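You operate a simulated robot arm through the tools that you are given. There is no shell and no other tool. Be economical: measure what you need, move in short steps, check, and stop when the job is done.

You run a simulated two-armed robot. Do the job below in one go: nothing can be reset, and whatever is moved stays where it is left.

JOB
Put the round tin with green band in the silver boot pan. Put the bearing on its dip stem on the side stand top. Shut the foots drawer. Take the cake heat probe and leave it on the press tool shelf. Take the husk wad and leave it in the foots tub. Put the small tub with blue lid on the top of the sampling bench away on the top shelf of the stock rack. Open the lid of the bin marked waste. The order is free. Set down upright: bearing on its dip stem, small tub with blue lid.

It is judged by the outcome, as a careful person would: the job done as asked, and still so three seconds after it is handed in. It fails if anything else is knocked over, pushed out of place, dropped, spilled or broken. Lids that push on must go on centred and level and be pressed home; caps that screw on are set level and turned clockwise until they are tight.

ROBOT AND FRAMES
Two 7-joint arms with fingered hands on one trunk, on a base that drives. Base frame: it is fixed to the floor where the robot stands at the start and does not move with it; the origin is under the middle of the robot, x ahead of it, y to its left, z up; the surface under the hand at the start is at about z = 800. Lengths are in mm, angles in rad, forces in N, time in s.
The left shoulder is at the start at [46, 125, 1151], the right one opposite. With the tool pointing down near the work surface each hand reaches from about 420 to 840 mm from the robot's upright axis, wherever it stands, measured 20 degrees to its own side. Places, roughly: bearing on its dip stem (7x7x12 cm) [8800, 900, 500]; boot pan (34x17x9 cm) [500, -300, 800]; cake heat probe (3x3x8 cm) [2800, -4500, 1200]; foots drawer [4400, -5100, 600]; foots tub (13x15x8 cm) [5500, -5300, 400]; husk wad (5x5x5 cm) [2900, -3100, 600]; lid of the bin marked waste [6400, -10300, 900]; press tool shelf (67x23 cm) [5520, -5280, 760]; round tin with green band (7x7x14 cm) [500, 100, 900]; side stand top (90x15 cm) [8740, 960, 860]; small tub with blue lid (8x8x11 cm) [8800, -7100, 900]; top shelf of the stock rack [6100, 1400, 1200]. Payload 4 kg a hand.
The TCP of each hand is the grasp point between the finger pads, 29 mm short of the fingertips. In the tool frame z runs along the fingers and y along their closing line. Largest opening 100 mm; the body of the gripper starts 34 mm behind the TCP. The gripper is a hand of 5 fingers: y runs from the thumb to the fingers, the wrist lies at [-15, -105, -177] in the tool frame.
Orientation is that of the tool frame in the base frame, as a unit quaternion [x, y, z, w]. With the fingers straight down and the wrist toward the robot, the tool's x, y and z point along [0, 1, 0], [1, 0, 0] and [0, 0, -1] of the base frame.

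CONTROLS
- The arms move only by the tool arm_command. It takes "left_commands", "right_commands" or both (then of equal length, played together; a hand with none holds still); each is a list of rows, each a list of 6 numbers: the shift along the tool's x, y, z in cm, then the turn, a rotation vector about the tool's x, y, z in degrees. In form: [[tx, ty, tz, rx, ry, rz], ...]. A call has 1 to 8 rows; each row is the pose to reach, as a shift and turn from the pose commanded when the call began, along the tool's axes at that moment. Rows are played at 5 a second. More than 50 mm and 0.15 rad between two rows, and nothing of the call is played. A pose out of reach is approached as far as the arm can. The call stops where the force on the tool passes 40 N (or 10 N more than at its start, if that is more) or the arm is blocked; 0.2 s more then pass. In this call time passes only in rows, and 0.2 s behind the last. It gives the time, the measured TCP pose, the force on the tool (base axes), the opening and the grip force at its end, in the units of the frame above (readings bear some noise), with the torque about the TCP (base axes, N m) and any sound that the robot's microphone picked up.
- Cameras (640 x 400 px; columns grow to the right, rows downward): "scene" is now at [138.8, -15.1, 1297.6]; the picture's right is [-0.23, -0.97, 0.00], its down [-0.48, 0.11, -0.87] and it looks along [0.85, -0.20, -0.49] (base axes); focal length 219 px, centre (320, 200). "left" rides on the left gripper at [-66, -86, -121] in its tool frame; the picture's right is [-0.76, -0.31, 0.58], its down [0.59, -0.70, 0.40] and it looks along [0.28, 0.64, 0.71] (tool axes); focal length 247 px, centre (320, 200). "right" rides on the right gripper at [66, -86, -121] in its tool frame; the picture's right is [-0.76, 0.31, -0.58], its down [-0.59, -0.70, 0.40] and it looks along [-0.28, 0.64, 0.71] (tool axes); focal length 247 px, centre (320, 200). There is no depth. A picture from a camera that has moved, and an enlarged one, comes with that camera's place and axes in the base frame and with its lens. The place of the scene camera against the robot may be out by one fixed shift of up to 18 mm in any direction.
- get_image(camera): a new picture of that camera. No time passes.
- slide_trunk(by): slides the trunk up (or, below 0, down) by that many mm; the arms and the scene camera ride with it, the base frame stays. It gives what a move gives, with no picture.
- steer(legs): drives the robot by 1 to 6 legs, each [ahead, turn to the left] in mm and rad, along the robot's own axes; the way and the turn of a leg run together, so that a leg with both is an arc; at most 1500 mm and 3.142 rad a leg. The arms and the cameras ride along, it lands a little off, and it stops where it bumps. It gives what a move gives.
- move_fingers(index, middle, ring, little, thumb_bend, thumb_turn, hand): sets how far each is bent, from 0 (flat) to 100 (curled in); at 30 the hand is open as for a grip, at 70 the pads meet at the TCP. One left out holds its place. A second passes; each finger stops where it meets its share of the squeeze, and holds until it gets a number again. It is the only way to open and close the hand. It gives what a move gives, with no picture; readings hold the bend of each and the force on index, middle, ring, little, thumb and palm. thumb_turn goes from beside the hand (0) to across from the fingers (100), as for a grip.
- pan_tilt(pan, tilt): turns the head with the scene camera to pan (to the left, within 1.396 rad either way) and tilt (down, from -0.506 to 1.204), counted from straight ahead of the robot. It gives what a move gives.
- inspect(camera, box): a new picture of the part [left, top, right, bottom] of that camera's present view, enlarged. No time passes.
- close_job(): hands the job in; it is judged then, once.

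Work in short steps. Places have to be worked out from the pictures, the camera data and where the tool is seen: move nearer, look again, correct. Check each grasp and each placing, and mend what went wrong. You have 186 turns and 158 pictures in all, those below and enlarged ones among them. Open the grippers and draw the arms clear of the work before you hand the job in, unless the task says otherwise; then end with one line.

The tools are called after "Call:" as name(argument=value, ...) on one line, values as JSON. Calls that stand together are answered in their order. arm_command: Moves the arms, as the interface text tells. Its arguments: {"type":"object","properties":{"left_commands":{"type":"array"},"right_commands":{"type":"array"}},"required":[]} The other tools are called the same way: slide_trunk (by) slides the trunk up or down; move_fingers (index, middle, ring, little, thumb_bend, thumb_turn, hand) moves the fingers one by one; steer (legs) drives the base; pan_tilt (pan, tilt) turns the head that bears the scene camera; get_image (camera) takes a picture; inspect (camera, box) takes an enlarged picture of a part of a camera's view; close_job () hands the job in.

At the start:

```text
time: 0.0
left_eef_pos: [558.7, 166.4, 1209.6]
left_orientation: [0.707, 0.707, 0.0, 0.0]
left_wrist_force: [0.2, 0.2, -0.4]
left_wrist_torque: [0.02, 0.0, -0.03]
left_width: 100.0
left_finger_force: 0.1
left_shape: jaw
left_bend: [30.0, 30.0, 30.0, 30.0, 30.0, 98.0]
left_finger forces: [0.0, 0.1, 0.0, 0.0, 0.0, 0.0]
right_eef_pos: [437.5, -298.6, 1151.7]
right_orientation: [0.706, 0.708, -0.001, 0.0]
right_wrist_force: [0.4, -0.3, -1.0]
right_wrist_torque: [-0.02, -0.01, -0.02]
right_width: 99.8
right_finger_force: 0.1
right_shape: jaw
right_bend: [30.0, 30.0, 30.0, 30.0, 30.0, 98.0]
right_finger forces: [0.0, 0.0, 0.0, 0.0, 0.0, 0.0]
trunk travel left (down, up): [-350.0, 397.0]
robot x, y, heading: [-0.7, 1.2, -0.002]
head pan, tilt: [-0.234, 0.517]
```

scene: 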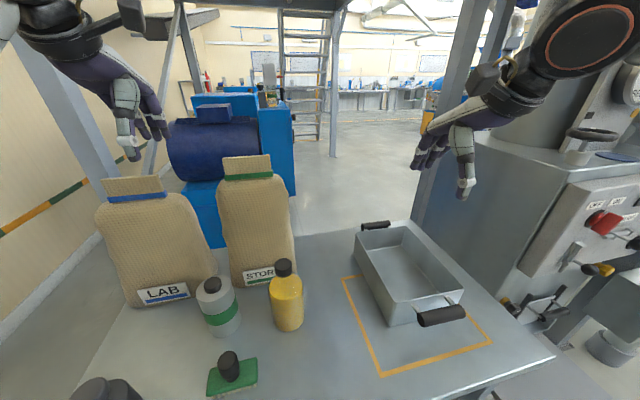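
right: 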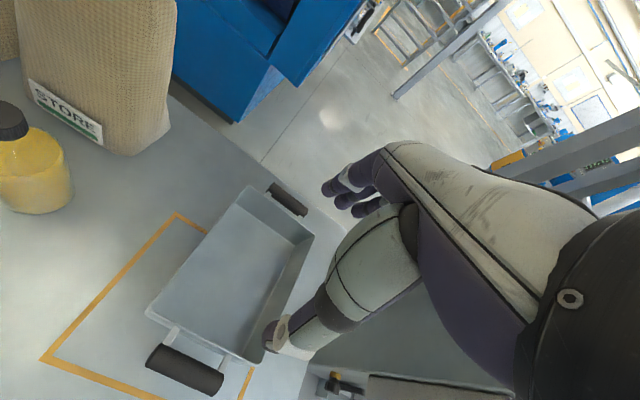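
left: 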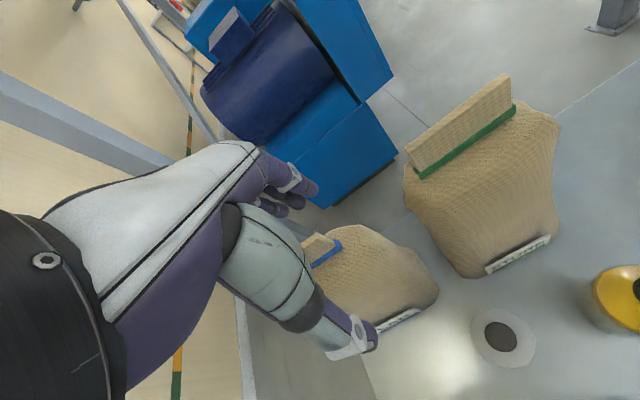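

The tin works out at about [480, 115] from the left camera, with its top near z 940. I move the left hand above it and then look.

Call:
arm_command(left_commands=[[-1.0, -1.6, 3.8, 0, 0, 0], [-2.0, -3.2, 7.6, 0, 0, 0], [-3.0, -4.8, 11.4, 0, 0, 0], [-4.0, -6.4, 15, 0, 0, 0], [-5.1, -7.9, 18, 0, 0, 0]])

Call:
get_image(camera="left")

Call:
get_image(camera="scene")

```text
time: 1.2
left_eef_pos: [479.5, 115.6, 1027.1]
left_orientation: [0.707, 0.707, 0.0, 0.0]
left_wrist_force: [-0.2, -0.3, 0.2]
left_wrist_torque: [0.03, 0.0, -0.01]
left_width: 100.0
left_finger_force: 0.0
left_shape: jaw
left_bend: [30.0, 30.0, 30.0, 30.0, 30.0, 98.0]
left_finger forces: [0.1, 0.0, 0.1, 0.1, 0.1, 0.0]
right_eef_pos: [437.9, -298.0, 1152.1]
right_orientation: [0.706, 0.708, 0.0, -0.001]
right_wrist_force: [0.0, -0.1, -0.1]
right_wrist_torque: [0.04, -0.01, -0.01]
right_width: 99.7
right_finger_force: 0.1
right_shape: jaw
right_bend: [30.0, 30.0, 30.0, 30.0, 30.0, 98.0]
right_finger forces: [0.1, 0.0, 0.0, 0.1, 0.1, 0.0]
trunk travel left (down, up): [-350.0, 397.0]
robot x, y, heading: [4.8, -1.8, -0.001]
head pan, tilt: [-0.234, 0.517]
```

```text
154 pictures are left
camera left: at [394.9, 49.5, 1148.3], right [-0.31, -0.76, -0.58], down [-0.7, 0.59, -0.4], along [0.64, 0.28, -0.71], focal length 247 px, centre (320, 200)
```

left: 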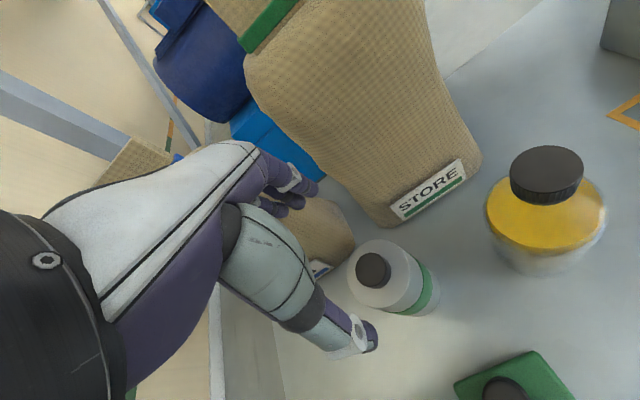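

```text
153 pictures are left
camera scene: at [138.7, -15.1, 1297.6], right [-0.23, -0.97, 0.0], down [-0.48, 0.11, -0.87], along [0.85, -0.2, -0.49], focal length 219 px, centre (320, 200)
```

scene: 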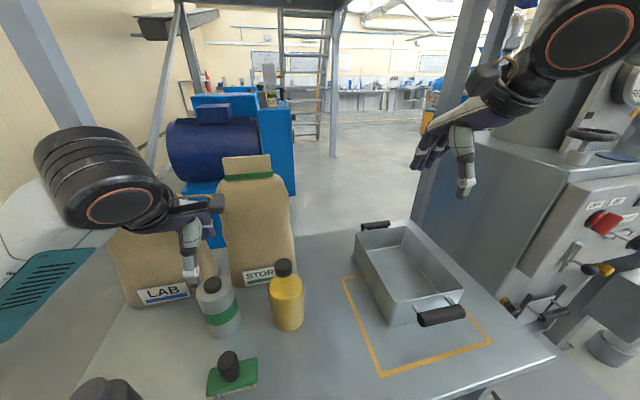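

The tin's axis reads about [477, 112], so I go straight down to TCP z 912 with a small correction.

Call:
arm_command(left_commands=[[-0.3, -0.25, 3.5, 0, 0, 0], [-0.3, -0.25, 6.5, 0, 0, 0], [-0.3, -0.25, 9, 0, 0, 0], [-0.3, -0.25, 11.3, 0, 0, 0]])

Call:
get_image(camera="left")

Call:
inspect(camera="scene", box=[100, 150, 320, 360])

```text
time: 2.2
left_eef_pos: [477.6, 111.5, 916.4]
left_orientation: [0.707, 0.707, 0.0, 0.0]
left_wrist_force: [0.1, 0.4, 0.6]
left_wrist_torque: [-0.01, -0.03, -0.01]
left_width: 99.9
left_finger_force: 0.0
left_shape: jaw
left_bend: [30.0, 30.0, 30.0, 30.0, 30.0, 98.0]
left_finger forces: [0.0, 0.1, 0.1, 0.0, 0.1, 0.0]
right_eef_pos: [437.8, -297.9, 1152.7]
right_orientation: [0.707, 0.708, 0.0, -0.001]
right_wrist_force: [-0.2, 0.0, -0.3]
right_wrist_torque: [0.03, 0.0, 0.0]
right_width: 99.6
right_finger_force: 0.0
right_shape: jaw
right_bend: [30.0, 30.0, 30.0, 30.0, 30.0, 98.0]
right_finger forces: [0.0, 0.0, 0.0, 0.0, 0.1, 0.0]
trunk travel left (down, up): [-350.0, 397.0]
robot x, y, heading: [-2.2, -1.9, 0.002]
head pan, tilt: [-0.234, 0.517]
```

```text
152 pictures are left
camera left: at [392.6, 46.4, 1036.9], right [-0.31, -0.76, -0.58], down [-0.7, 0.59, -0.4], along [0.64, 0.28, -0.71], focal length 247 px, centre (320, 200)
```

left: 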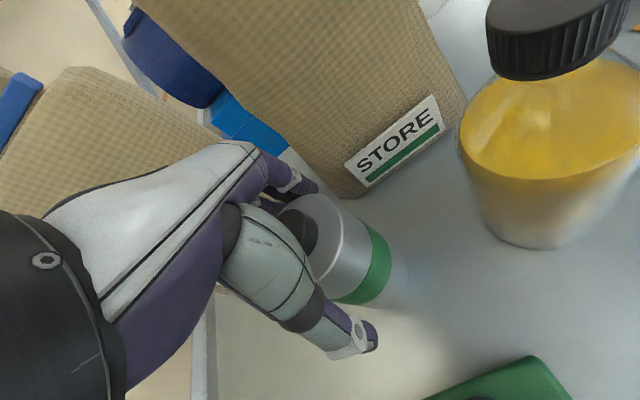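

```text
1.90 times, centred on (210, 255) of scene
camera zoom: at [138.7, -15.0, 1297.6], right [-0.23, -0.97, 0.0], down [-0.48, 0.11, -0.87], along [0.85, -0.2, -0.49], focal length 418 px, centre (530, 95)
```

zoom: 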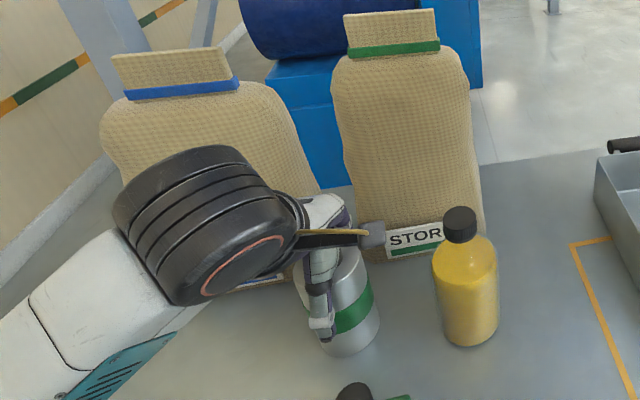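

The fingers straddle the tin, so I close the left hand on it.

Call:
move_fingers(hand="left", index=65, middle=65, ring=65, little=65, thumb_bend=65)

Call:
get_image(camera="left")

```text
time: 3.2
left_eef_pos: [476.3, 111.3, 916.1]
left_orientation: [0.707, 0.707, 0.001, 0.0]
left_wrist_force: [0.9, 0.6, 0.1]
left_wrist_torque: [0.03, 0.04, -0.04]
left_width: 58.3
left_finger_force: 21.5
left_shape: fingers
left_bend: [53.0, 55.0, 59.0, 65.0, 51.0, 95.0]
left_finger forces: [10.1, 7.9, 3.3, 0.0, 21.1, 0.1]
right_eef_pos: [437.6, -297.7, 1151.9]
right_orientation: [0.707, 0.708, 0.0, 0.0]
right_wrist_force: [-0.4, 0.1, -0.5]
right_wrist_torque: [0.02, -0.02, -0.05]
right_width: 99.7
right_finger_force: 0.0
right_shape: jaw
right_bend: [30.0, 30.0, 30.0, 30.0, 30.0, 98.0]
right_finger forces: [0.0, 0.0, 0.0, 0.0, 0.1, 0.0]
trunk travel left (down, up): [-350.0, 397.0]
robot x, y, heading: [1.0, -0.2, -0.0]
head pan, tilt: [-0.234, 0.517]
```

```text
150 pictures are left
camera left: at [392.6, 46.4, 1036.9], right [-0.31, -0.76, -0.58], down [-0.7, 0.59, -0.4], along [0.64, 0.28, -0.71], focal length 247 px, centre (320, 200)
```

left: 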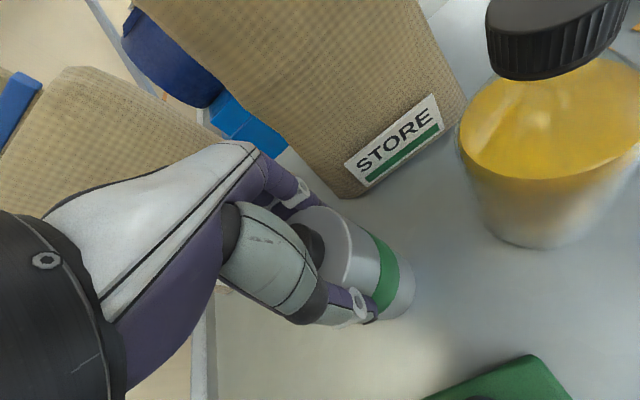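

The tin is gripped. I lift it 16 cm while raising the right hand out of the way.

Call:
arm_command(left_commands=[[0, 0, -4, 0, 0, 0], [0, 0, -8, 0, 0, 0], [0, 0, -12, 0, 0, 0], [0, 0, -16, 0, 0, 0], [0, 0, -16, 0, 0, 0]], right_commands=[[-1.5, 0, -4.5, 0, 0, 0], [-3, 0, -9, 0, 0, 0], [-4.5, 0, -13, 0, 0, 0], [-6, 0, -17, 0, 0, 0], [-8, 0, -21, 0, 0, 0]])

Call:
get_image(camera="scene")

```text
time: 4.4
left_eef_pos: [477.4, 109.4, 1075.3]
left_orientation: [0.707, 0.707, 0.0, -0.001]
left_wrist_force: [0.2, -1.1, -4.5]
left_wrist_torque: [-0.05, -0.03, -0.01]
left_width: 58.0
left_finger_force: 20.6
left_shape: fingers
left_bend: [53.0, 56.0, 60.0, 65.0, 51.0, 95.0]
left_finger forces: [9.9, 7.5, 3.3, 0.0, 20.9, 0.0]
right_eef_pos: [438.6, -377.5, 1361.4]
right_orientation: [0.707, 0.707, 0.0, 0.0]
right_wrist_force: [0.1, -0.5, -0.1]
right_wrist_torque: [-0.01, 0.02, -0.02]
right_width: 99.8
right_finger_force: 0.1
right_shape: jaw
right_bend: [30.0, 30.0, 30.0, 30.0, 30.0, 98.0]
right_finger forces: [0.0, 0.0, 0.1, 0.0, 0.0, 0.0]
trunk travel left (down, up): [-350.0, 397.0]
robot x, y, heading: [-2.4, -1.5, -0.006]
head pan, tilt: [-0.234, 0.517]
```

```text
149 pictures are left
camera scene: at [139.2, -14.8, 1297.5], right [-0.23, -0.97, 0.0], down [-0.48, 0.11, -0.87], along [0.85, -0.2, -0.49], focal length 219 px, centre (320, 200)
```

scene: 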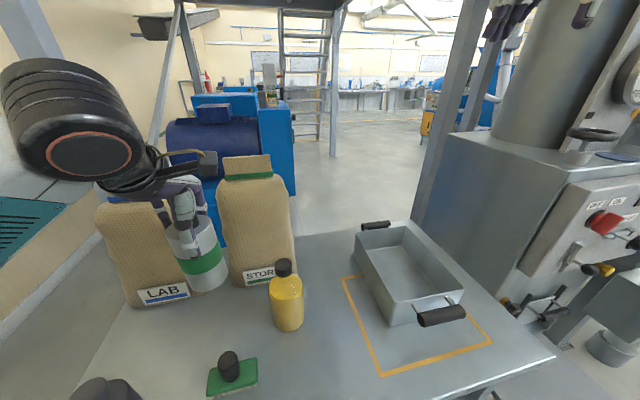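

The tin hangs clear. I carry it over the bottle toward the pan centre at about [500, -300].

Call:
arm_command(left_commands=[[-3, 0.3, -3.5, 0, 0, 0], [-7.5, 0.6, -5, 0, 0, 0], [-12.4, 0.9, -5, 0, 0, 0], [-17.3, 1.2, -5, 0, 0, 0], [-22.2, 1.5, -5, 0, 0, 0], [-27.1, 1.8, -5, 0, 0, 0], [-32, 2, -5, 0, 0, 0], [-36.9, 2, -5, 0, 0, 0]])

Call:
get_image(camera="scene")

Call:
get_image(camera="left")

```text
time: 6.2
left_eef_pos: [497.5, -258.8, 1126.4]
left_orientation: [0.707, 0.707, 0.001, 0.0]
left_wrist_force: [-0.5, -0.2, -4.3]
left_wrist_torque: [0.0, 0.0, 0.05]
left_width: 58.0
left_finger_force: 20.0
left_shape: fingers
left_bend: [53.0, 56.0, 60.0, 65.0, 51.0, 95.0]
left_finger forces: [9.8, 7.4, 3.2, 0.0, 20.4, 0.1]
right_eef_pos: [438.1, -378.6, 1360.9]
right_orientation: [0.706, 0.708, 0.001, -0.001]
right_wrist_force: [0.2, -0.2, -0.6]
right_wrist_torque: [0.02, -0.02, -0.01]
right_width: 99.9
right_finger_force: 0.1
right_shape: jaw
right_bend: [30.0, 30.0, 30.0, 30.0, 30.0, 98.0]
right_finger forces: [0.1, 0.0, 0.0, 0.0, 0.1, 0.0]
trunk travel left (down, up): [-350.0, 397.0]
robot x, y, heading: [-0.3, 1.1, 0.003]
head pan, tilt: [-0.234, 0.517]
```

```text
148 pictures are left
camera scene: at [138.5, -17.0, 1297.6], right [-0.23, -0.97, 0.0], down [-0.48, 0.12, -0.87], along [0.85, -0.2, -0.49], focal length 219 px, centre (320, 200)
```

scene: 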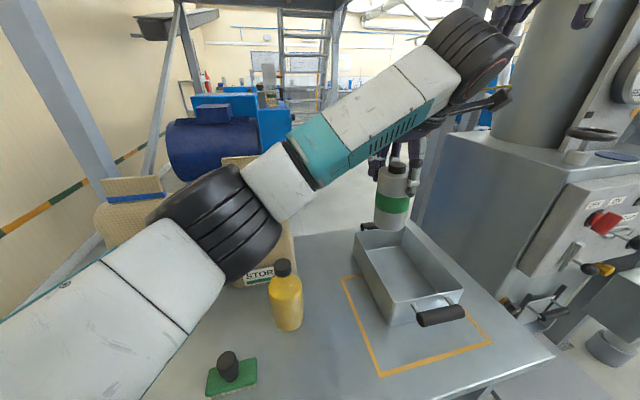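

```text
147 pictures are left
camera left: at [413.1, -324.5, 1246.8], right [-0.31, -0.76, -0.58], down [-0.7, 0.59, -0.4], along [0.64, 0.29, -0.71], focal length 247 px, centre (320, 200)
```

left: 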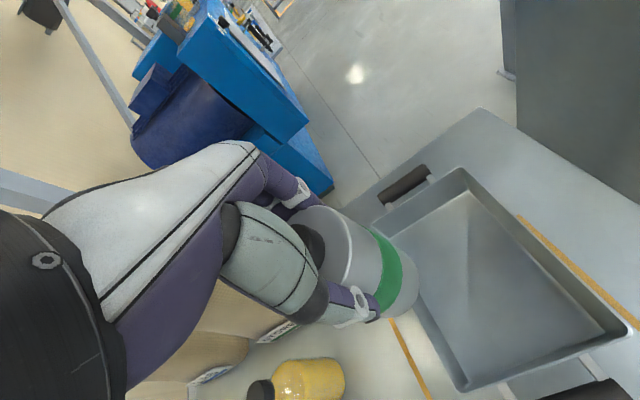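

The pan rim spans x 390..617 and y -407..-238. I descend while sliding to y -305, stopping about 2 cm above the pan floor.

Call:
arm_command(left_commands=[[0, 0, 3, 0, 0, 0], [-1.5, 0, 6, 0, 0, 0], [-3, 0.2, 9, 0, 0, 0], [-4.6, 0.3, 12, 0, 0, 0], [-4.6, 0.3, 15, 0, 0, 0], [-4.6, 0.3, 18, 0, 0, 0]])

Call:
get_image(camera="left")

Call:
get_image(camera="scene")

```text
time: 7.6
left_eef_pos: [507.8, -291.9, 943.9]
left_orientation: [0.707, 0.707, 0.0, -0.001]
left_wrist_force: [-0.8, 0.3, -4.0]
left_wrist_torque: [-0.03, -0.05, -0.03]
left_width: 57.9
left_finger_force: 20.8
left_shape: fingers
left_bend: [53.0, 56.0, 60.0, 65.0, 51.0, 95.0]
left_finger forces: [9.9, 7.3, 3.4, 0.0, 20.2, 0.1]
left hand out of reach, approached as far as the arm can: row 4, 5, 6
right_eef_pos: [439.5, -379.0, 1362.8]
right_orientation: [0.706, 0.708, -0.001, 0.0]
right_wrist_force: [-0.3, 0.5, -1.0]
right_wrist_torque: [0.02, -0.03, -0.01]
right_width: 99.8
right_finger_force: 0.0
right_shape: jaw
right_bend: [30.0, 30.0, 30.0, 30.0, 30.0, 98.0]
right_finger forces: [0.0, 0.1, 0.0, 0.0, 0.1, 0.0]
trunk travel left (down, up): [-350.0, 397.0]
robot x, y, heading: [-2.6, -5.5, 0.005]
head pan, tilt: [-0.234, 0.517]
```

```text
146 pictures are left
camera left: at [423.8, -357.0, 1063.9], right [-0.31, -0.76, -0.58], down [-0.7, 0.59, -0.4], along [0.64, 0.28, -0.71], focal length 247 px, centre (320, 200)
```

left: 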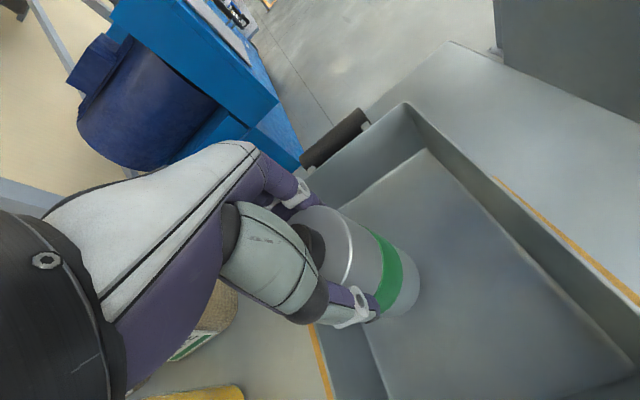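

```text
145 pictures are left
camera scene: at [139.4, -15.1, 1297.4], right [-0.23, -0.97, 0.0], down [-0.48, 0.11, -0.87], along [0.85, -0.2, -0.49], focal length 219 px, centre (320, 200)
```

scene: 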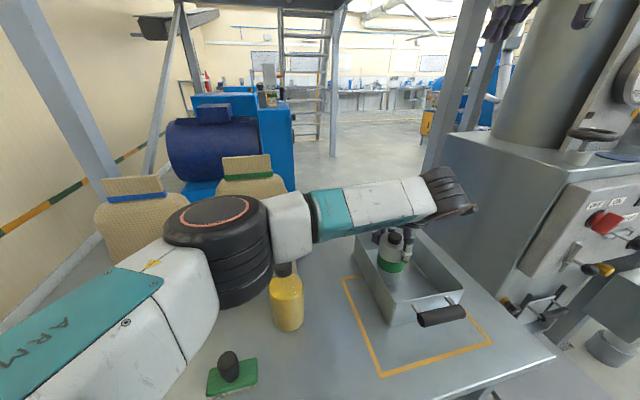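

The tin is inside the pan, about 2.5 cm above the floor, but the elbow is close to the yellow bottle. I zoom in to check before going lower.

Call:
inspect(camera="scene", box=[140, 170, 440, 360])

```text
2.11 times, centred on (290, 265) of scene
camera zoom: at [139.4, -15.1, 1297.4], right [-0.23, -0.97, 0.0], down [-0.48, 0.11, -0.87], along [0.85, -0.2, -0.49], focal length 462 px, centre (383, 63)
```

zoom: 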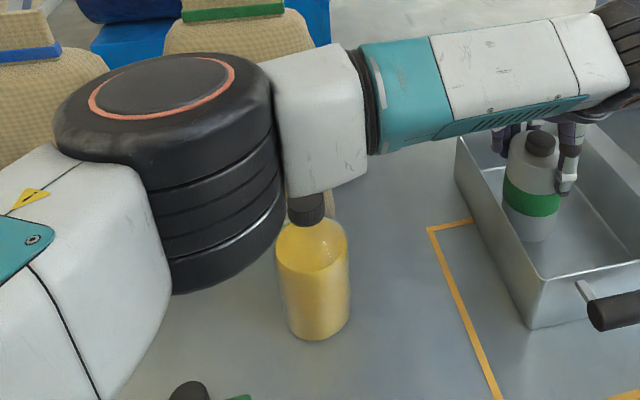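

Judging by the drum's apparent size, the elbow's underside is near z 1040, well above the bottle. I lower the tin the last 2.5 cm, holding y at -292.

Call:
arm_command(left_commands=[[1.2, 0.3, 0.9, 0, 0, 0], [1.2, 0.3, 1.7, 0, 0, 0], [1.2, 0.3, 2.3, 0, 0, 0], [1.2, 0.3, 2.7, 0, 0, 0], [1.2, 0.3, 3.0, 0, 0, 0]])

Call:
inspect(camera="scene", box=[240, 170, 500, 340])

```text
time: 8.8
left_eef_pos: [510.5, -281.3, 919.4]
left_orientation: [0.708, 0.706, 0.001, 0.004]
left_wrist_force: [5.8, -7.2, 28.7]
left_wrist_torque: [0.06, 0.05, -0.02]
left_width: 57.5
left_finger_force: 23.3
left_shape: fingers
left_bend: [53.0, 56.0, 61.0, 65.0, 52.0, 94.0]
left_finger forces: [14.2, 8.2, 4.1, 0.1, 20.6, 0.1]
right_eef_pos: [437.3, -378.2, 1364.0]
right_orientation: [0.708, 0.706, 0.001, 0.0]
right_wrist_force: [-0.4, 0.2, -0.3]
right_wrist_torque: [-0.03, 0.02, -0.01]
right_width: 100.0
right_finger_force: 0.1
right_shape: jaw
right_bend: [30.0, 30.0, 30.0, 30.0, 30.0, 98.0]
right_finger forces: [0.0, 0.0, 0.0, 0.0, 0.0, 0.0]
trunk travel left (down, up): [-350.0, 397.0]
robot x, y, heading: [-0.4, 3.4, -0.002]
head pan, tilt: [-0.234, 0.517]
```

```text
2.35 times, centred on (370, 255) of scene
camera zoom: at [137.1, -15.0, 1298.3], right [-0.23, -0.97, 0.0], down [-0.48, 0.11, -0.87], along [0.85, -0.2, -0.49], focal length 516 px, centre (202, 71)
```

zoom: 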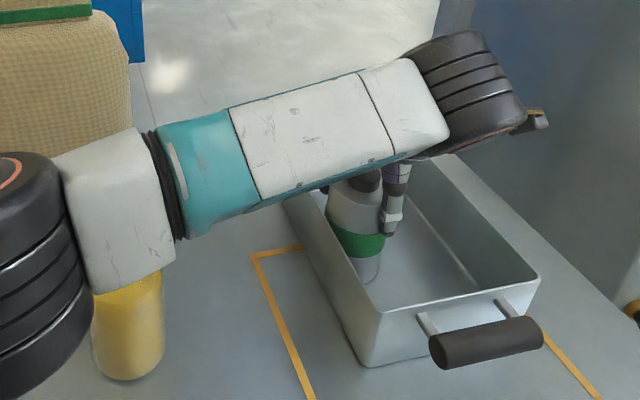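

The tin rests on the pan floor, with the force reading up and z at 919. I open the left hand.

Call:
move_fingers(hand="left", index=30, middle=30, ring=30, little=30, thumb_bend=30)

Call:
get_image(camera="left")

```text
time: 9.8
left_eef_pos: [509.7, -280.7, 914.2]
left_orientation: [0.707, 0.707, 0.001, 0.0]
left_wrist_force: [-0.3, 0.1, 1.1]
left_wrist_torque: [0.02, -0.02, -0.01]
left_width: 98.4
left_finger_force: 0.1
left_shape: fingers
left_bend: [30.0, 30.0, 30.0, 30.0, 30.0, 97.0]
left_finger forces: [0.0, 0.1, 0.0, 0.0, 0.0, 0.0]
right_eef_pos: [437.5, -379.0, 1362.2]
right_orientation: [0.706, 0.708, -0.001, 0.0]
right_wrist_force: [0.5, -0.5, 0.0]
right_wrist_torque: [-0.03, -0.03, 0.02]
right_width: 99.7
right_finger_force: 0.1
right_shape: jaw
right_bend: [30.0, 30.0, 30.0, 30.0, 30.0, 98.0]
right_finger forces: [0.0, 0.0, 0.0, 0.0, 0.0, 0.1]
trunk travel left (down, up): [-350.0, 397.0]
robot x, y, heading: [-2.3, -1.6, -0.004]
head pan, tilt: [-0.234, 0.517]
```

```text
142 pictures are left
camera left: at [426.2, -345.2, 1034.4], right [-0.31, -0.76, -0.58], down [-0.7, 0.59, -0.4], along [0.64, 0.28, -0.71], focal length 247 px, centre (320, 200)
```

left: 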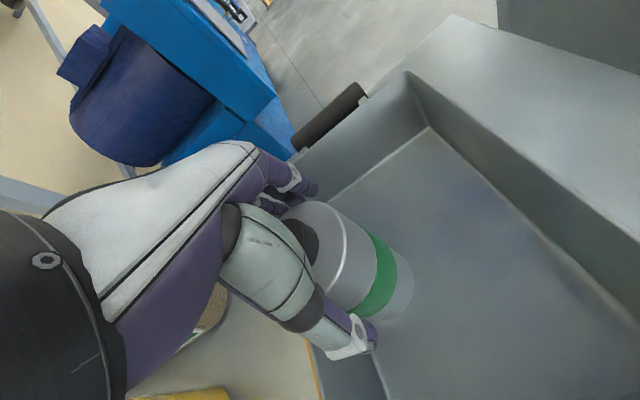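

The tin stands free in the pan. I lift the hand straight up and back left in one path.

Call:
arm_command(left_commands=[[0, 0, -4.5, 0, 0, 0], [0, 0, -9, 0, 0, 0], [0, 0, -13.5, 0, 0, 0], [0, 0, -18, 0, 0, 0], [2, 0, -22.5, 0, 0, 0], [6, -1, -25, 0, 0, 0], [10.5, -2, -26, 0, 0, 0], [15, -3, -26, 0, 0, 0]])

Call:
arm_command(left_commands=[[4.5, -1, 0, 0, 0, 0], [9, -2, 0, 0, 0, 0], [13.5, -3, 0, 0, 0, 0], [18, -4, 0, 0, 0, 0], [22.5, -5, 0, 0, 0, 0], [27, -5, 0, 0, 0, 0]])

Call:
get_image(camera="scene")

```text
time: 11.6
left_eef_pos: [480.9, -128.1, 1174.3]
left_orientation: [0.707, 0.707, 0.0, -0.001]
left_wrist_force: [0.0, 0.0, -0.5]
left_wrist_torque: [-0.02, 0.02, -0.02]
left_width: 98.4
left_finger_force: 0.0
left_shape: fingers
left_bend: [30.0, 30.0, 30.0, 30.0, 30.0, 98.0]
left_finger forces: [0.1, 0.0, 0.1, 0.0, 0.1, 0.1]
right_eef_pos: [438.5, -376.4, 1363.4]
right_orientation: [0.706, 0.708, -0.001, 0.0]
right_wrist_force: [-0.2, 0.4, 0.6]
right_wrist_torque: [0.03, -0.01, -0.02]
right_width: 99.9
right_finger_force: 0.0
right_shape: jaw
right_bend: [30.0, 30.0, 30.0, 30.0, 30.0, 98.0]
right_finger forces: [0.0, 0.1, 0.0, 0.0, 0.1, 0.0]
trunk travel left (down, up): [-350.0, 397.0]
robot x, y, heading: [2.0, 2.7, -0.001]
head pan, tilt: [-0.234, 0.517]
```

```text
time: 13.0
left_eef_pos: [430.0, 140.5, 1174.9]
left_orientation: [0.707, 0.707, 0.0, 0.0]
left_wrist_force: [-0.2, 0.7, -0.3]
left_wrist_torque: [-0.01, 0.05, 0.0]
left_width: 98.5
left_finger_force: 0.0
left_shape: fingers
left_bend: [30.0, 30.0, 30.0, 30.0, 30.0, 98.0]
left_finger forces: [0.0, 0.0, 0.0, 0.0, 0.0, 0.0]
right_eef_pos: [438.6, -376.9, 1362.8]
right_orientation: [0.706, 0.708, -0.001, -0.001]
right_wrist_force: [-0.3, -0.3, -0.1]
right_wrist_torque: [0.02, 0.0, 0.02]
right_width: 99.7
right_finger_force: 0.1
right_shape: jaw
right_bend: [30.0, 30.0, 30.0, 30.0, 30.0, 98.0]
right_finger forces: [0.0, 0.0, 0.1, 0.0, 0.1, 0.1]
trunk travel left (down, up): [-350.0, 397.0]
robot x, y, heading: [0.6, -3.7, -0.001]
head pan, tilt: [-0.234, 0.517]
```

```text
141 pictures are left
camera scene: at [138.5, -14.2, 1297.6], right [-0.23, -0.97, 0.0], down [-0.48, 0.11, -0.87], along [0.85, -0.2, -0.49], focal length 219 px, centre (320, 200)
```

scene: 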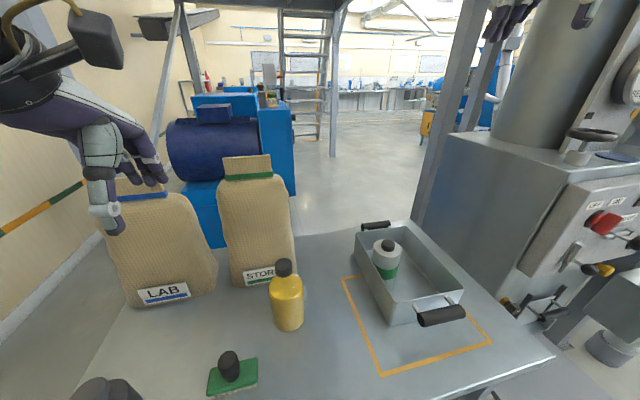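

The tin stands in the pan and the bottle is untouched. I look right and left to plan the drive.

Call:
pan_tilt(pan=-1.3, tilt=0.35)

Call:
get_image(camera="scene")

```text
time: 14.3
left_eef_pos: [430.7, 141.0, 1174.9]
left_orientation: [0.707, 0.707, -0.001, 0.0]
left_wrist_force: [0.1, -0.1, -0.7]
left_wrist_torque: [0.01, -0.01, -0.01]
left_width: 98.7
left_finger_force: 0.1
left_shape: fingers
left_bend: [30.0, 30.0, 30.0, 30.0, 30.0, 98.0]
left_finger forces: [0.0, 0.1, 0.1, 0.0, 0.1, 0.0]
right_eef_pos: [439.0, -376.7, 1362.4]
right_orientation: [0.705, 0.709, -0.001, -0.001]
right_wrist_force: [0.7, -0.3, 0.9]
right_wrist_torque: [-0.06, 0.02, -0.01]
right_width: 99.9
right_finger_force: 0.0
right_shape: jaw
right_bend: [30.0, 30.0, 30.0, 30.0, 30.0, 98.0]
right_finger forces: [0.0, 0.0, 0.1, 0.1, 0.0, 0.0]
trunk travel left (down, up): [-350.0, 397.0]
robot x, y, heading: [-0.2, -0.3, -0.002]
head pan, tilt: [-1.3, 0.351]
```

```text
140 pictures are left
camera scene: at [75.5, -83.8, 1312.8], right [-0.96, -0.27, 0.0], down [-0.09, 0.33, -0.94], along [0.25, -0.9, -0.34], focal length 219 px, centre (320, 200)
```

scene: 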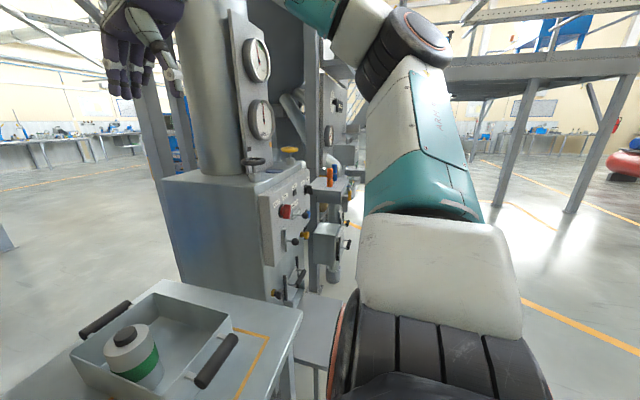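

A row of presses stands to my right, with an open lane at about x = 0. I back up and turn right to face along it.

Call:
steer(legs=[[-450, 0], [0, -1.57]])

Call:
pan_tilt(pan=0.3, tilt=0.3)

Call:
get_image(camera="scene")

```text
time: 21.0
left_eef_pos: [-311.9, -428.9, 1174.3]
left_orientation: [1.0, 0.0, 0.0, 0.0]
left_wrist_force: [-1.2, -0.3, 0.4]
left_wrist_torque: [0.05, 0.0, 0.02]
left_width: 98.7
left_finger_force: 0.1
left_shape: fingers
left_bend: [30.0, 30.0, 30.0, 30.0, 30.0, 98.0]
left_finger forces: [0.0, 0.0, 0.1, 0.1, 0.0, 0.1]
right_eef_pos: [-830.2, -438.4, 1362.6]
right_orientation: [1.0, 0.001, 0.0, 0.0]
right_wrist_force: [-0.8, 0.2, 0.5]
right_wrist_torque: [0.01, 0.01, -0.04]
right_width: 99.8
right_finger_force: 0.0
right_shape: jaw
right_bend: [30.0, 30.0, 30.0, 30.0, 30.0, 98.0]
right_finger forces: [0.0, 0.0, 0.1, 0.0, 0.1, 0.1]
trunk travel left (down, up): [-350.0, 397.0]
robot x, y, heading: [-450.4, -1.0, -1.572]
head pan, tilt: [-1.3, 0.351]
```

```text
time: 22.6
left_eef_pos: [-311.6, -429.3, 1174.6]
left_orientation: [1.0, 0.0, 0.0, 0.0]
left_wrist_force: [1.0, -0.1, -0.2]
left_wrist_torque: [0.01, -0.02, 0.04]
left_width: 98.4
left_finger_force: 0.1
left_shape: fingers
left_bend: [30.0, 30.0, 30.0, 30.0, 30.0, 98.0]
left_finger forces: [0.1, 0.1, 0.0, 0.0, 0.1, 0.1]
right_eef_pos: [-830.0, -438.6, 1362.2]
right_orientation: [1.0, 0.001, 0.001, 0.0]
right_wrist_force: [0.4, -0.8, 0.4]
right_wrist_torque: [0.01, 0.0, 0.03]
right_width: 99.7
right_finger_force: 0.0
right_shape: jaw
right_bend: [30.0, 30.0, 30.0, 30.0, 30.0, 98.0]
right_finger forces: [0.0, 0.1, 0.2, 0.0, 0.1, 0.0]
trunk travel left (down, up): [-350.0, 397.0]
robot x, y, heading: [-453.5, 1.0, -1.572]
head pan, tilt: [0.3, 0.3]
```

```text
139 pictures are left
camera scene: at [-431.5, -139.7, 1317.5], right [-0.96, -0.3, 0.0], down [-0.09, 0.28, -0.96], along [0.28, -0.91, -0.3], focal length 219 px, centre (320, 200)
```

scene: 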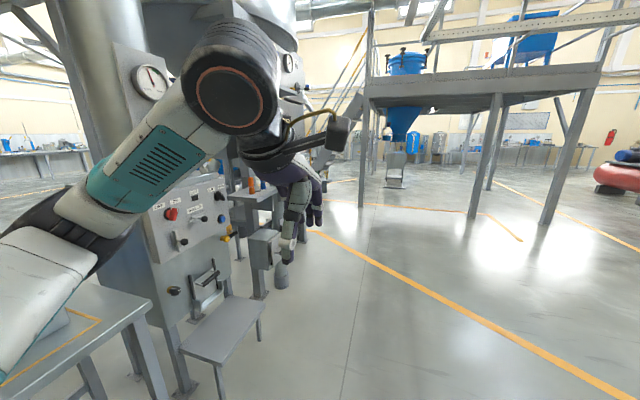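

The lane ahead is clear. I drive 2.5 m down it and look left toward the wad.

Call:
steer(legs=[[1450, 0], [1050, 0]])

Call:
pan_tilt(pan=0.9, tilt=0.2)

Call:
get_image(camera="scene")

```text
time: 34.9
left_eef_pos: [-338.6, -2941.0, 1173.7]
left_orientation: [1.0, -0.008, 0.0, 0.0]
left_wrist_force: [-0.1, 0.0, 0.1]
left_wrist_torque: [-0.01, 0.01, 0.0]
left_width: 98.3
left_finger_force: 0.0
left_shape: fingers
left_bend: [30.0, 30.0, 30.0, 30.0, 30.0, 98.0]
left_finger forces: [0.0, 0.1, 0.0, 0.1, 0.0, 0.0]
right_eef_pos: [-855.9, -2939.3, 1361.0]
right_orientation: [1.0, -0.009, 0.0, -0.001]
right_wrist_force: [0.4, 0.1, 0.4]
right_wrist_torque: [0.02, -0.04, 0.0]
right_width: 99.9
right_finger_force: 0.1
right_shape: jaw
right_bend: [30.0, 30.0, 30.0, 30.0, 30.0, 98.0]
right_finger forces: [0.0, 0.0, 0.0, 0.0, 0.0, 0.1]
trunk travel left (down, up): [-350.0, 397.0]
robot x, y, heading: [-468.6, -2506.8, -1.588]
head pan, tilt: [0.3, 0.3]
```

```text
time: 35.9
left_eef_pos: [-337.1, -2939.3, 1174.2]
left_orientation: [1.0, -0.009, 0.0, 0.001]
left_wrist_force: [0.7, -1.6, -0.4]
left_wrist_torque: [0.01, 0.0, 0.0]
left_width: 98.4
left_finger_force: 0.1
left_shape: fingers
left_bend: [30.0, 30.0, 30.0, 30.0, 30.0, 98.0]
left_finger forces: [0.0, 0.1, 0.1, 0.0, 0.0, 0.0]
right_eef_pos: [-855.4, -2938.3, 1362.3]
right_orientation: [1.0, -0.009, 0.0, 0.001]
right_wrist_force: [0.4, 0.0, 0.1]
right_wrist_torque: [0.0, -0.02, -0.01]
right_width: 99.7
right_finger_force: 0.1
right_shape: jaw
right_bend: [30.0, 30.0, 30.0, 30.0, 30.0, 98.0]
right_finger forces: [0.0, 0.0, 0.0, 0.0, 0.1, 0.0]
trunk travel left (down, up): [-350.0, 397.0]
robot x, y, heading: [-470.7, -2506.5, -1.586]
head pan, tilt: [0.901, 0.201]
```

```text
138 pictures are left
camera scene: at [-406.8, -2617.5, 1326.8], right [-0.64, -0.77, 0.0], down [-0.15, 0.13, -0.98], along [0.76, -0.62, -0.2], focal length 219 px, centre (320, 200)
```

scene: 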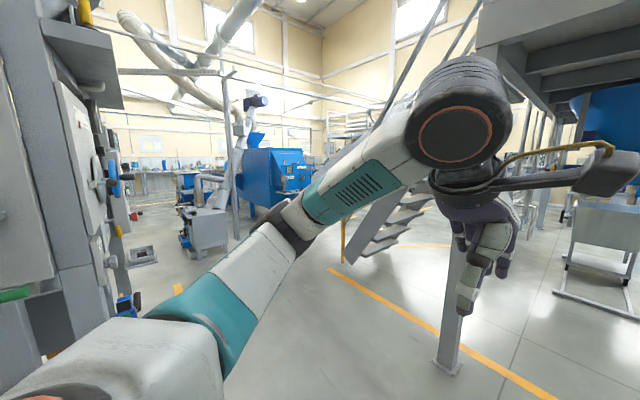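

The grey machine at image (200, 225) matches the wad's place. I turn left to face +x and look ahead.

Call:
steer(legs=[[0, 1.45]])

Call:
pan_tilt(pan=0, tilt=0.25)

Call:
get_image(camera="scene")

```text
time: 39.9
left_eef_pos: [-24.1, -2430.4, 1174.0]
left_orientation: [0.757, 0.653, 0.0, 0.0]
left_wrist_force: [-0.4, 0.2, 0.1]
left_wrist_torque: [-0.02, 0.02, -0.01]
left_width: 98.4
left_finger_force: 0.0
left_shape: fingers
left_bend: [30.0, 30.0, 30.0, 30.0, 30.0, 98.0]
left_finger forces: [0.0, 0.0, 0.0, 0.1, 0.1, 0.0]
right_eef_pos: [-92.5, -2945.2, 1362.6]
right_orientation: [0.757, 0.653, 0.0, -0.001]
right_wrist_force: [-0.4, 0.1, 0.0]
right_wrist_torque: [-0.02, 0.04, 0.0]
right_width: 100.0
right_finger_force: 0.0
right_shape: jaw
right_bend: [30.0, 30.0, 30.0, 30.0, 30.0, 98.0]
right_finger forces: [0.0, 0.0, 0.0, 0.1, 0.0, 0.0]
trunk travel left (down, up): [-350.0, 397.0]
robot x, y, heading: [-475.4, -2504.6, -0.151]
head pan, tilt: [0.901, 0.201]
```

```text
time: 41.1
left_eef_pos: [-24.5, -2431.6, 1172.3]
left_orientation: [0.758, 0.653, 0.0, -0.001]
left_wrist_force: [0.3, 0.1, 1.0]
left_wrist_torque: [-0.02, -0.04, 0.0]
left_width: 98.6
left_finger_force: 0.0
left_shape: fingers
left_bend: [30.0, 30.0, 30.0, 30.0, 30.0, 98.0]
left_finger forces: [0.0, 0.1, 0.1, 0.0, 0.0, 0.1]
right_eef_pos: [-92.1, -2945.2, 1362.7]
right_orientation: [0.757, 0.654, 0.0, -0.001]
right_wrist_force: [0.3, 0.2, -1.0]
right_wrist_torque: [0.0, 0.0, 0.01]
right_width: 99.9
right_finger_force: 0.1
right_shape: jaw
right_bend: [30.0, 30.0, 30.0, 30.0, 30.0, 98.0]
right_finger forces: [0.0, 0.0, 0.0, 0.1, 0.1, 0.0]
trunk travel left (down, up): [-350.0, 397.0]
robot x, y, heading: [-472.7, -2510.8, -0.147]
head pan, tilt: [0.0, 0.25]
```

```text
137 pictures are left
camera scene: at [-328.5, -2523.3, 1322.3], right [-0.15, -0.99, 0.0], down [-0.24, 0.04, -0.97], along [0.96, -0.14, -0.25], focal length 219 px, centre (320, 200)
```

scene: 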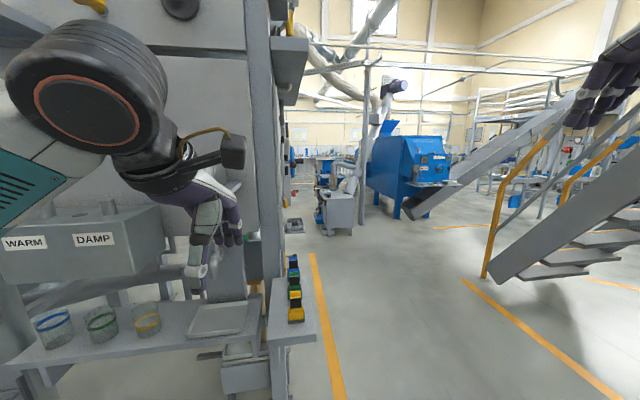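

The wad's spot projects to about (326, 194) and the probe's to about (418, 153) on the blue machine. I zoom on that region.

Call:
inspect(camera="scene", box=[270, 110, 470, 250])

```text
2.86 times, centred on (370, 180) of scene
camera zoom: at [-328.5, -2523.3, 1322.3], right [-0.15, -0.99, 0.0], down [-0.24, 0.04, -0.97], along [0.96, -0.14, -0.25], focal length 627 px, centre (177, 257)
```

zoom: 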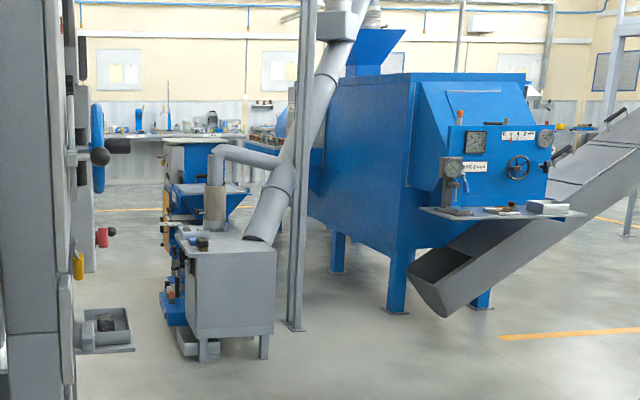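

The dark item on the grey box, about [2700..2900, -3100, 590], looks like the wad, and the orange-topped probe is on the blue panel. A bench corner near [155, -2590] is close on my left, so I swing out to y ≈ -3200 and then drive forward.

Call:
steer(legs=[[0, -0.9], [800, 0], [0, 0.98], [1000, 0], [850, 0]])

Call:
get_image(camera="scene")

```text
time: 59.2
left_eef_pos: [2206.4, -3232.9, 1173.1]
left_orientation: [0.732, 0.681, 0.0, 0.0]
left_wrist_force: [-0.3, 0.9, 0.3]
left_wrist_torque: [-0.05, 0.01, 0.0]
left_width: 98.4
left_finger_force: 0.0
left_shape: fingers
left_bend: [30.0, 30.0, 30.0, 30.0, 30.0, 98.0]
left_finger forces: [0.0, 0.0, 0.1, 0.0, 0.0, 0.0]
right_eef_pos: [2178.4, -3749.3, 1363.0]
right_orientation: [0.732, 0.681, 0.0, -0.001]
right_wrist_force: [0.3, -0.1, -0.2]
right_wrist_torque: [0.02, 0.01, -0.03]
right_width: 99.8
right_finger_force: 0.0
right_shape: jaw
right_bend: [30.0, 30.0, 30.0, 30.0, 30.0, 98.0]
right_finger forces: [0.0, 0.1, 0.1, 0.0, 0.0, 0.0]
trunk travel left (down, up): [-350.0, 397.0]
robot x, y, heading: [1766.9, -3338.4, -0.071]
head pan, tilt: [0.0, 0.25]
```

```text
135 pictures are left
camera scene: at [1910.8, -3346.0, 1322.2], right [-0.07, -1.0, 0.0], down [-0.25, 0.02, -0.97], along [0.97, -0.07, -0.25], focal length 219 px, centre (320, 200)
```

scene: 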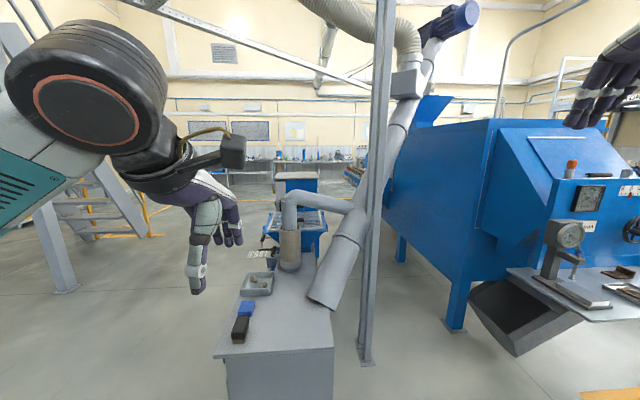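

The grey bench now shows a small tray with something in it and a dark block. I zoom in to find the wad.

Call:
inspect(camera="scene", box=[200, 220, 360, 370])

Call:
inspect(camera="scene", box=[440, 120, 640, 360])

```text
2.67 times, centred on (280, 295) of scene
camera zoom: at [1910.8, -3346.0, 1322.2], right [-0.07, -1.0, 0.0], down [-0.25, 0.02, -0.97], along [0.97, -0.07, -0.25], focal length 585 px, centre (427, -53)
```

zoom: 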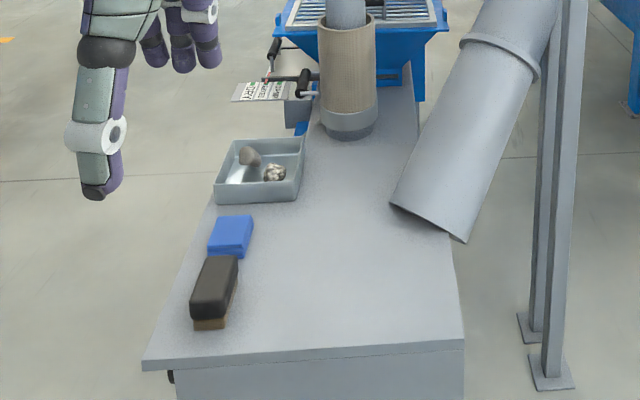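

```text
1.67 times, centred on (540, 240) of scene
camera zoom: at [1910.8, -3346.0, 1322.2], right [-0.07, -1.0, 0.0], down [-0.25, 0.02, -0.97], along [0.97, -0.07, -0.25], focal length 366 px, centre (-47, 133)
```

zoom: 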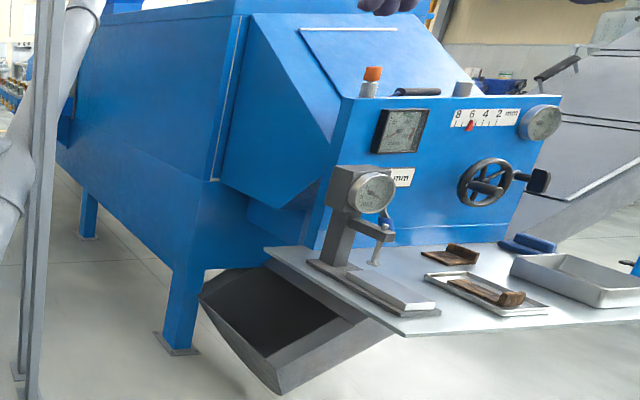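

Two lumps lie in the tray. The pale one at about [2930, -3110] matches the listed wad place, and the probe is the orange-topped stick at about [2795, -4506, 1215]. I drive up to the bench, lower the trunk and look with the left hand camera.

Call:
steer(legs=[[500, 0.071]])

Call:
slide_trunk(by=-150)

Call:
pan_tilt(pan=0.3, tilt=0.7)

Call:
get_image(camera="scene")

Call:
get_image(camera="left")

```text
time: 62.2
left_eef_pos: [2699.8, -3219.8, 1173.7]
left_orientation: [0.708, 0.706, -0.001, 0.0]
left_wrist_force: [-0.6, 0.7, -0.6]
left_wrist_torque: [0.0, 0.0, 0.01]
left_width: 98.4
left_finger_force: 0.0
left_shape: fingers
left_bend: [30.0, 30.0, 30.0, 30.0, 30.0, 98.0]
left_finger forces: [0.0, 0.0, 0.1, 0.0, 0.1, 0.0]
right_eef_pos: [2706.9, -3739.0, 1362.7]
right_orientation: [0.708, 0.707, 0.0, -0.001]
right_wrist_force: [0.2, 0.2, -1.3]
right_wrist_torque: [-0.01, 0.02, 0.02]
right_width: 100.0
right_finger_force: 0.1
right_shape: jaw
right_bend: [30.0, 30.0, 30.0, 30.0, 30.0, 98.0]
right_finger forces: [0.1, 0.1, 0.0, 0.0, 0.0, 0.0]
trunk travel left (down, up): [-350.0, 397.0]
robot x, y, heading: [2264.8, -3358.7, -0.001]
head pan, tilt: [0.0, 0.25]
```

```text
time: 64.0
left_eef_pos: [2698.8, -3220.1, 1024.3]
left_orientation: [0.708, 0.706, 0.001, 0.0]
left_wrist_force: [-0.2, -0.6, -0.5]
left_wrist_torque: [0.01, -0.02, -0.02]
left_width: 98.7
left_finger_force: 0.0
left_shape: fingers
left_bend: [30.0, 30.0, 30.0, 30.0, 30.0, 98.0]
left_finger forces: [0.0, 0.1, 0.0, 0.0, 0.0, 0.0]
right_eef_pos: [2705.8, -3738.6, 1212.7]
right_orientation: [0.708, 0.706, 0.001, -0.001]
right_wrist_force: [0.0, 0.7, 0.0]
right_wrist_torque: [0.01, 0.03, 0.0]
right_width: 99.7
right_finger_force: 0.1
right_shape: jaw
right_bend: [30.0, 30.0, 30.0, 30.0, 30.0, 98.0]
right_finger forces: [0.1, 0.1, 0.0, 0.0, 0.0, 0.0]
trunk travel left (down, up): [-200.0, 547.0]
robot x, y, heading: [2270.9, -3359.4, -0.005]
head pan, tilt: [0.0, 0.25]
```

```text
time: 64.8
left_eef_pos: [2699.8, -3221.5, 1023.4]
left_orientation: [0.708, 0.707, 0.0, -0.001]
left_wrist_force: [0.2, -0.4, 1.0]
left_wrist_torque: [-0.01, -0.02, -0.02]
left_width: 98.8
left_finger_force: 0.0
left_shape: fingers
left_bend: [30.0, 30.0, 30.0, 30.0, 30.0, 98.0]
left_finger forces: [0.0, 0.1, 0.0, 0.0, 0.0, 0.0]
right_eef_pos: [2705.6, -3738.6, 1211.6]
right_orientation: [0.707, 0.707, 0.0, 0.0]
right_wrist_force: [0.9, -0.5, -0.3]
right_wrist_torque: [0.01, 0.0, -0.01]
right_width: 99.8
right_finger_force: 0.0
right_shape: jaw
right_bend: [30.0, 30.0, 30.0, 30.0, 30.0, 98.0]
right_finger forces: [0.0, 0.1, 0.0, 0.0, 0.0, 0.0]
trunk travel left (down, up): [-200.0, 547.0]
robot x, y, heading: [2269.2, -3364.5, 0.001]
head pan, tilt: [0.3, 0.7]
```

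```text
132 pictures are left
camera scene: at [2446.3, -3329.2, 1127.0], right [0.29, -0.96, 0.0], down [-0.62, -0.19, -0.77], along [0.73, 0.22, -0.64], focal length 219 px, centre (320, 200)
```

scene: 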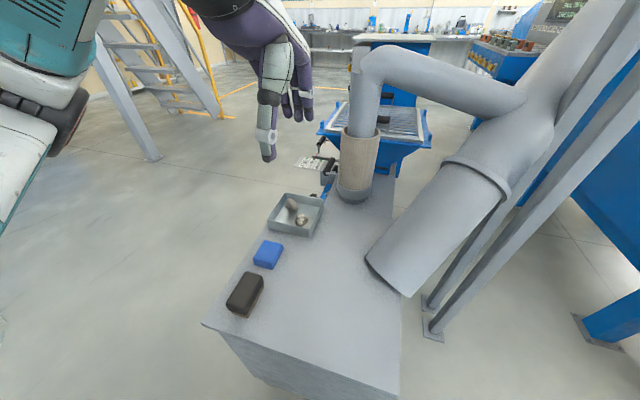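

```text
131 pictures are left
camera left: at [2614.7, -3285.4, 1144.6], right [-0.31, -0.76, -0.58], down [-0.7, 0.59, -0.4], along [0.64, 0.28, -0.71], focal length 247 px, centre (320, 200)
```

left: 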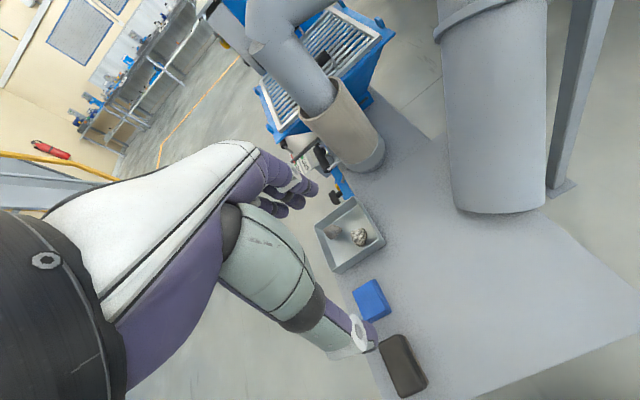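

Triangulating the pale lump from both views gives about [2915, -3132, 612]. I zoom in to identify it.

Call:
inspect(camera="left", box=[290, 170, 410, 290])

```text
3.33 times, centred on (350, 230) of left
camera zoom: at [2614.7, -3285.4, 1144.6], right [-0.31, -0.76, -0.58], down [-0.7, 0.59, -0.4], along [0.64, 0.28, -0.71], focal length 823 px, centre (220, 100)
```

zoom: 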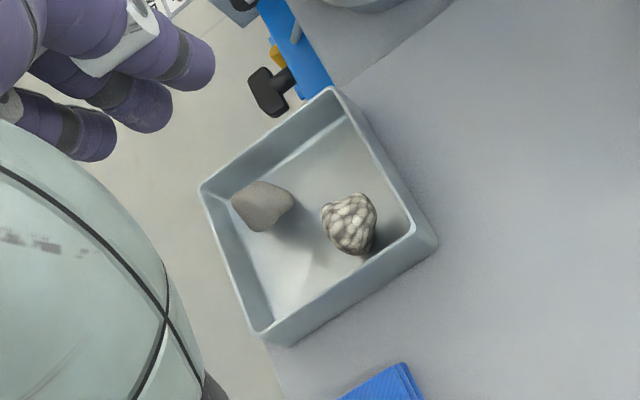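

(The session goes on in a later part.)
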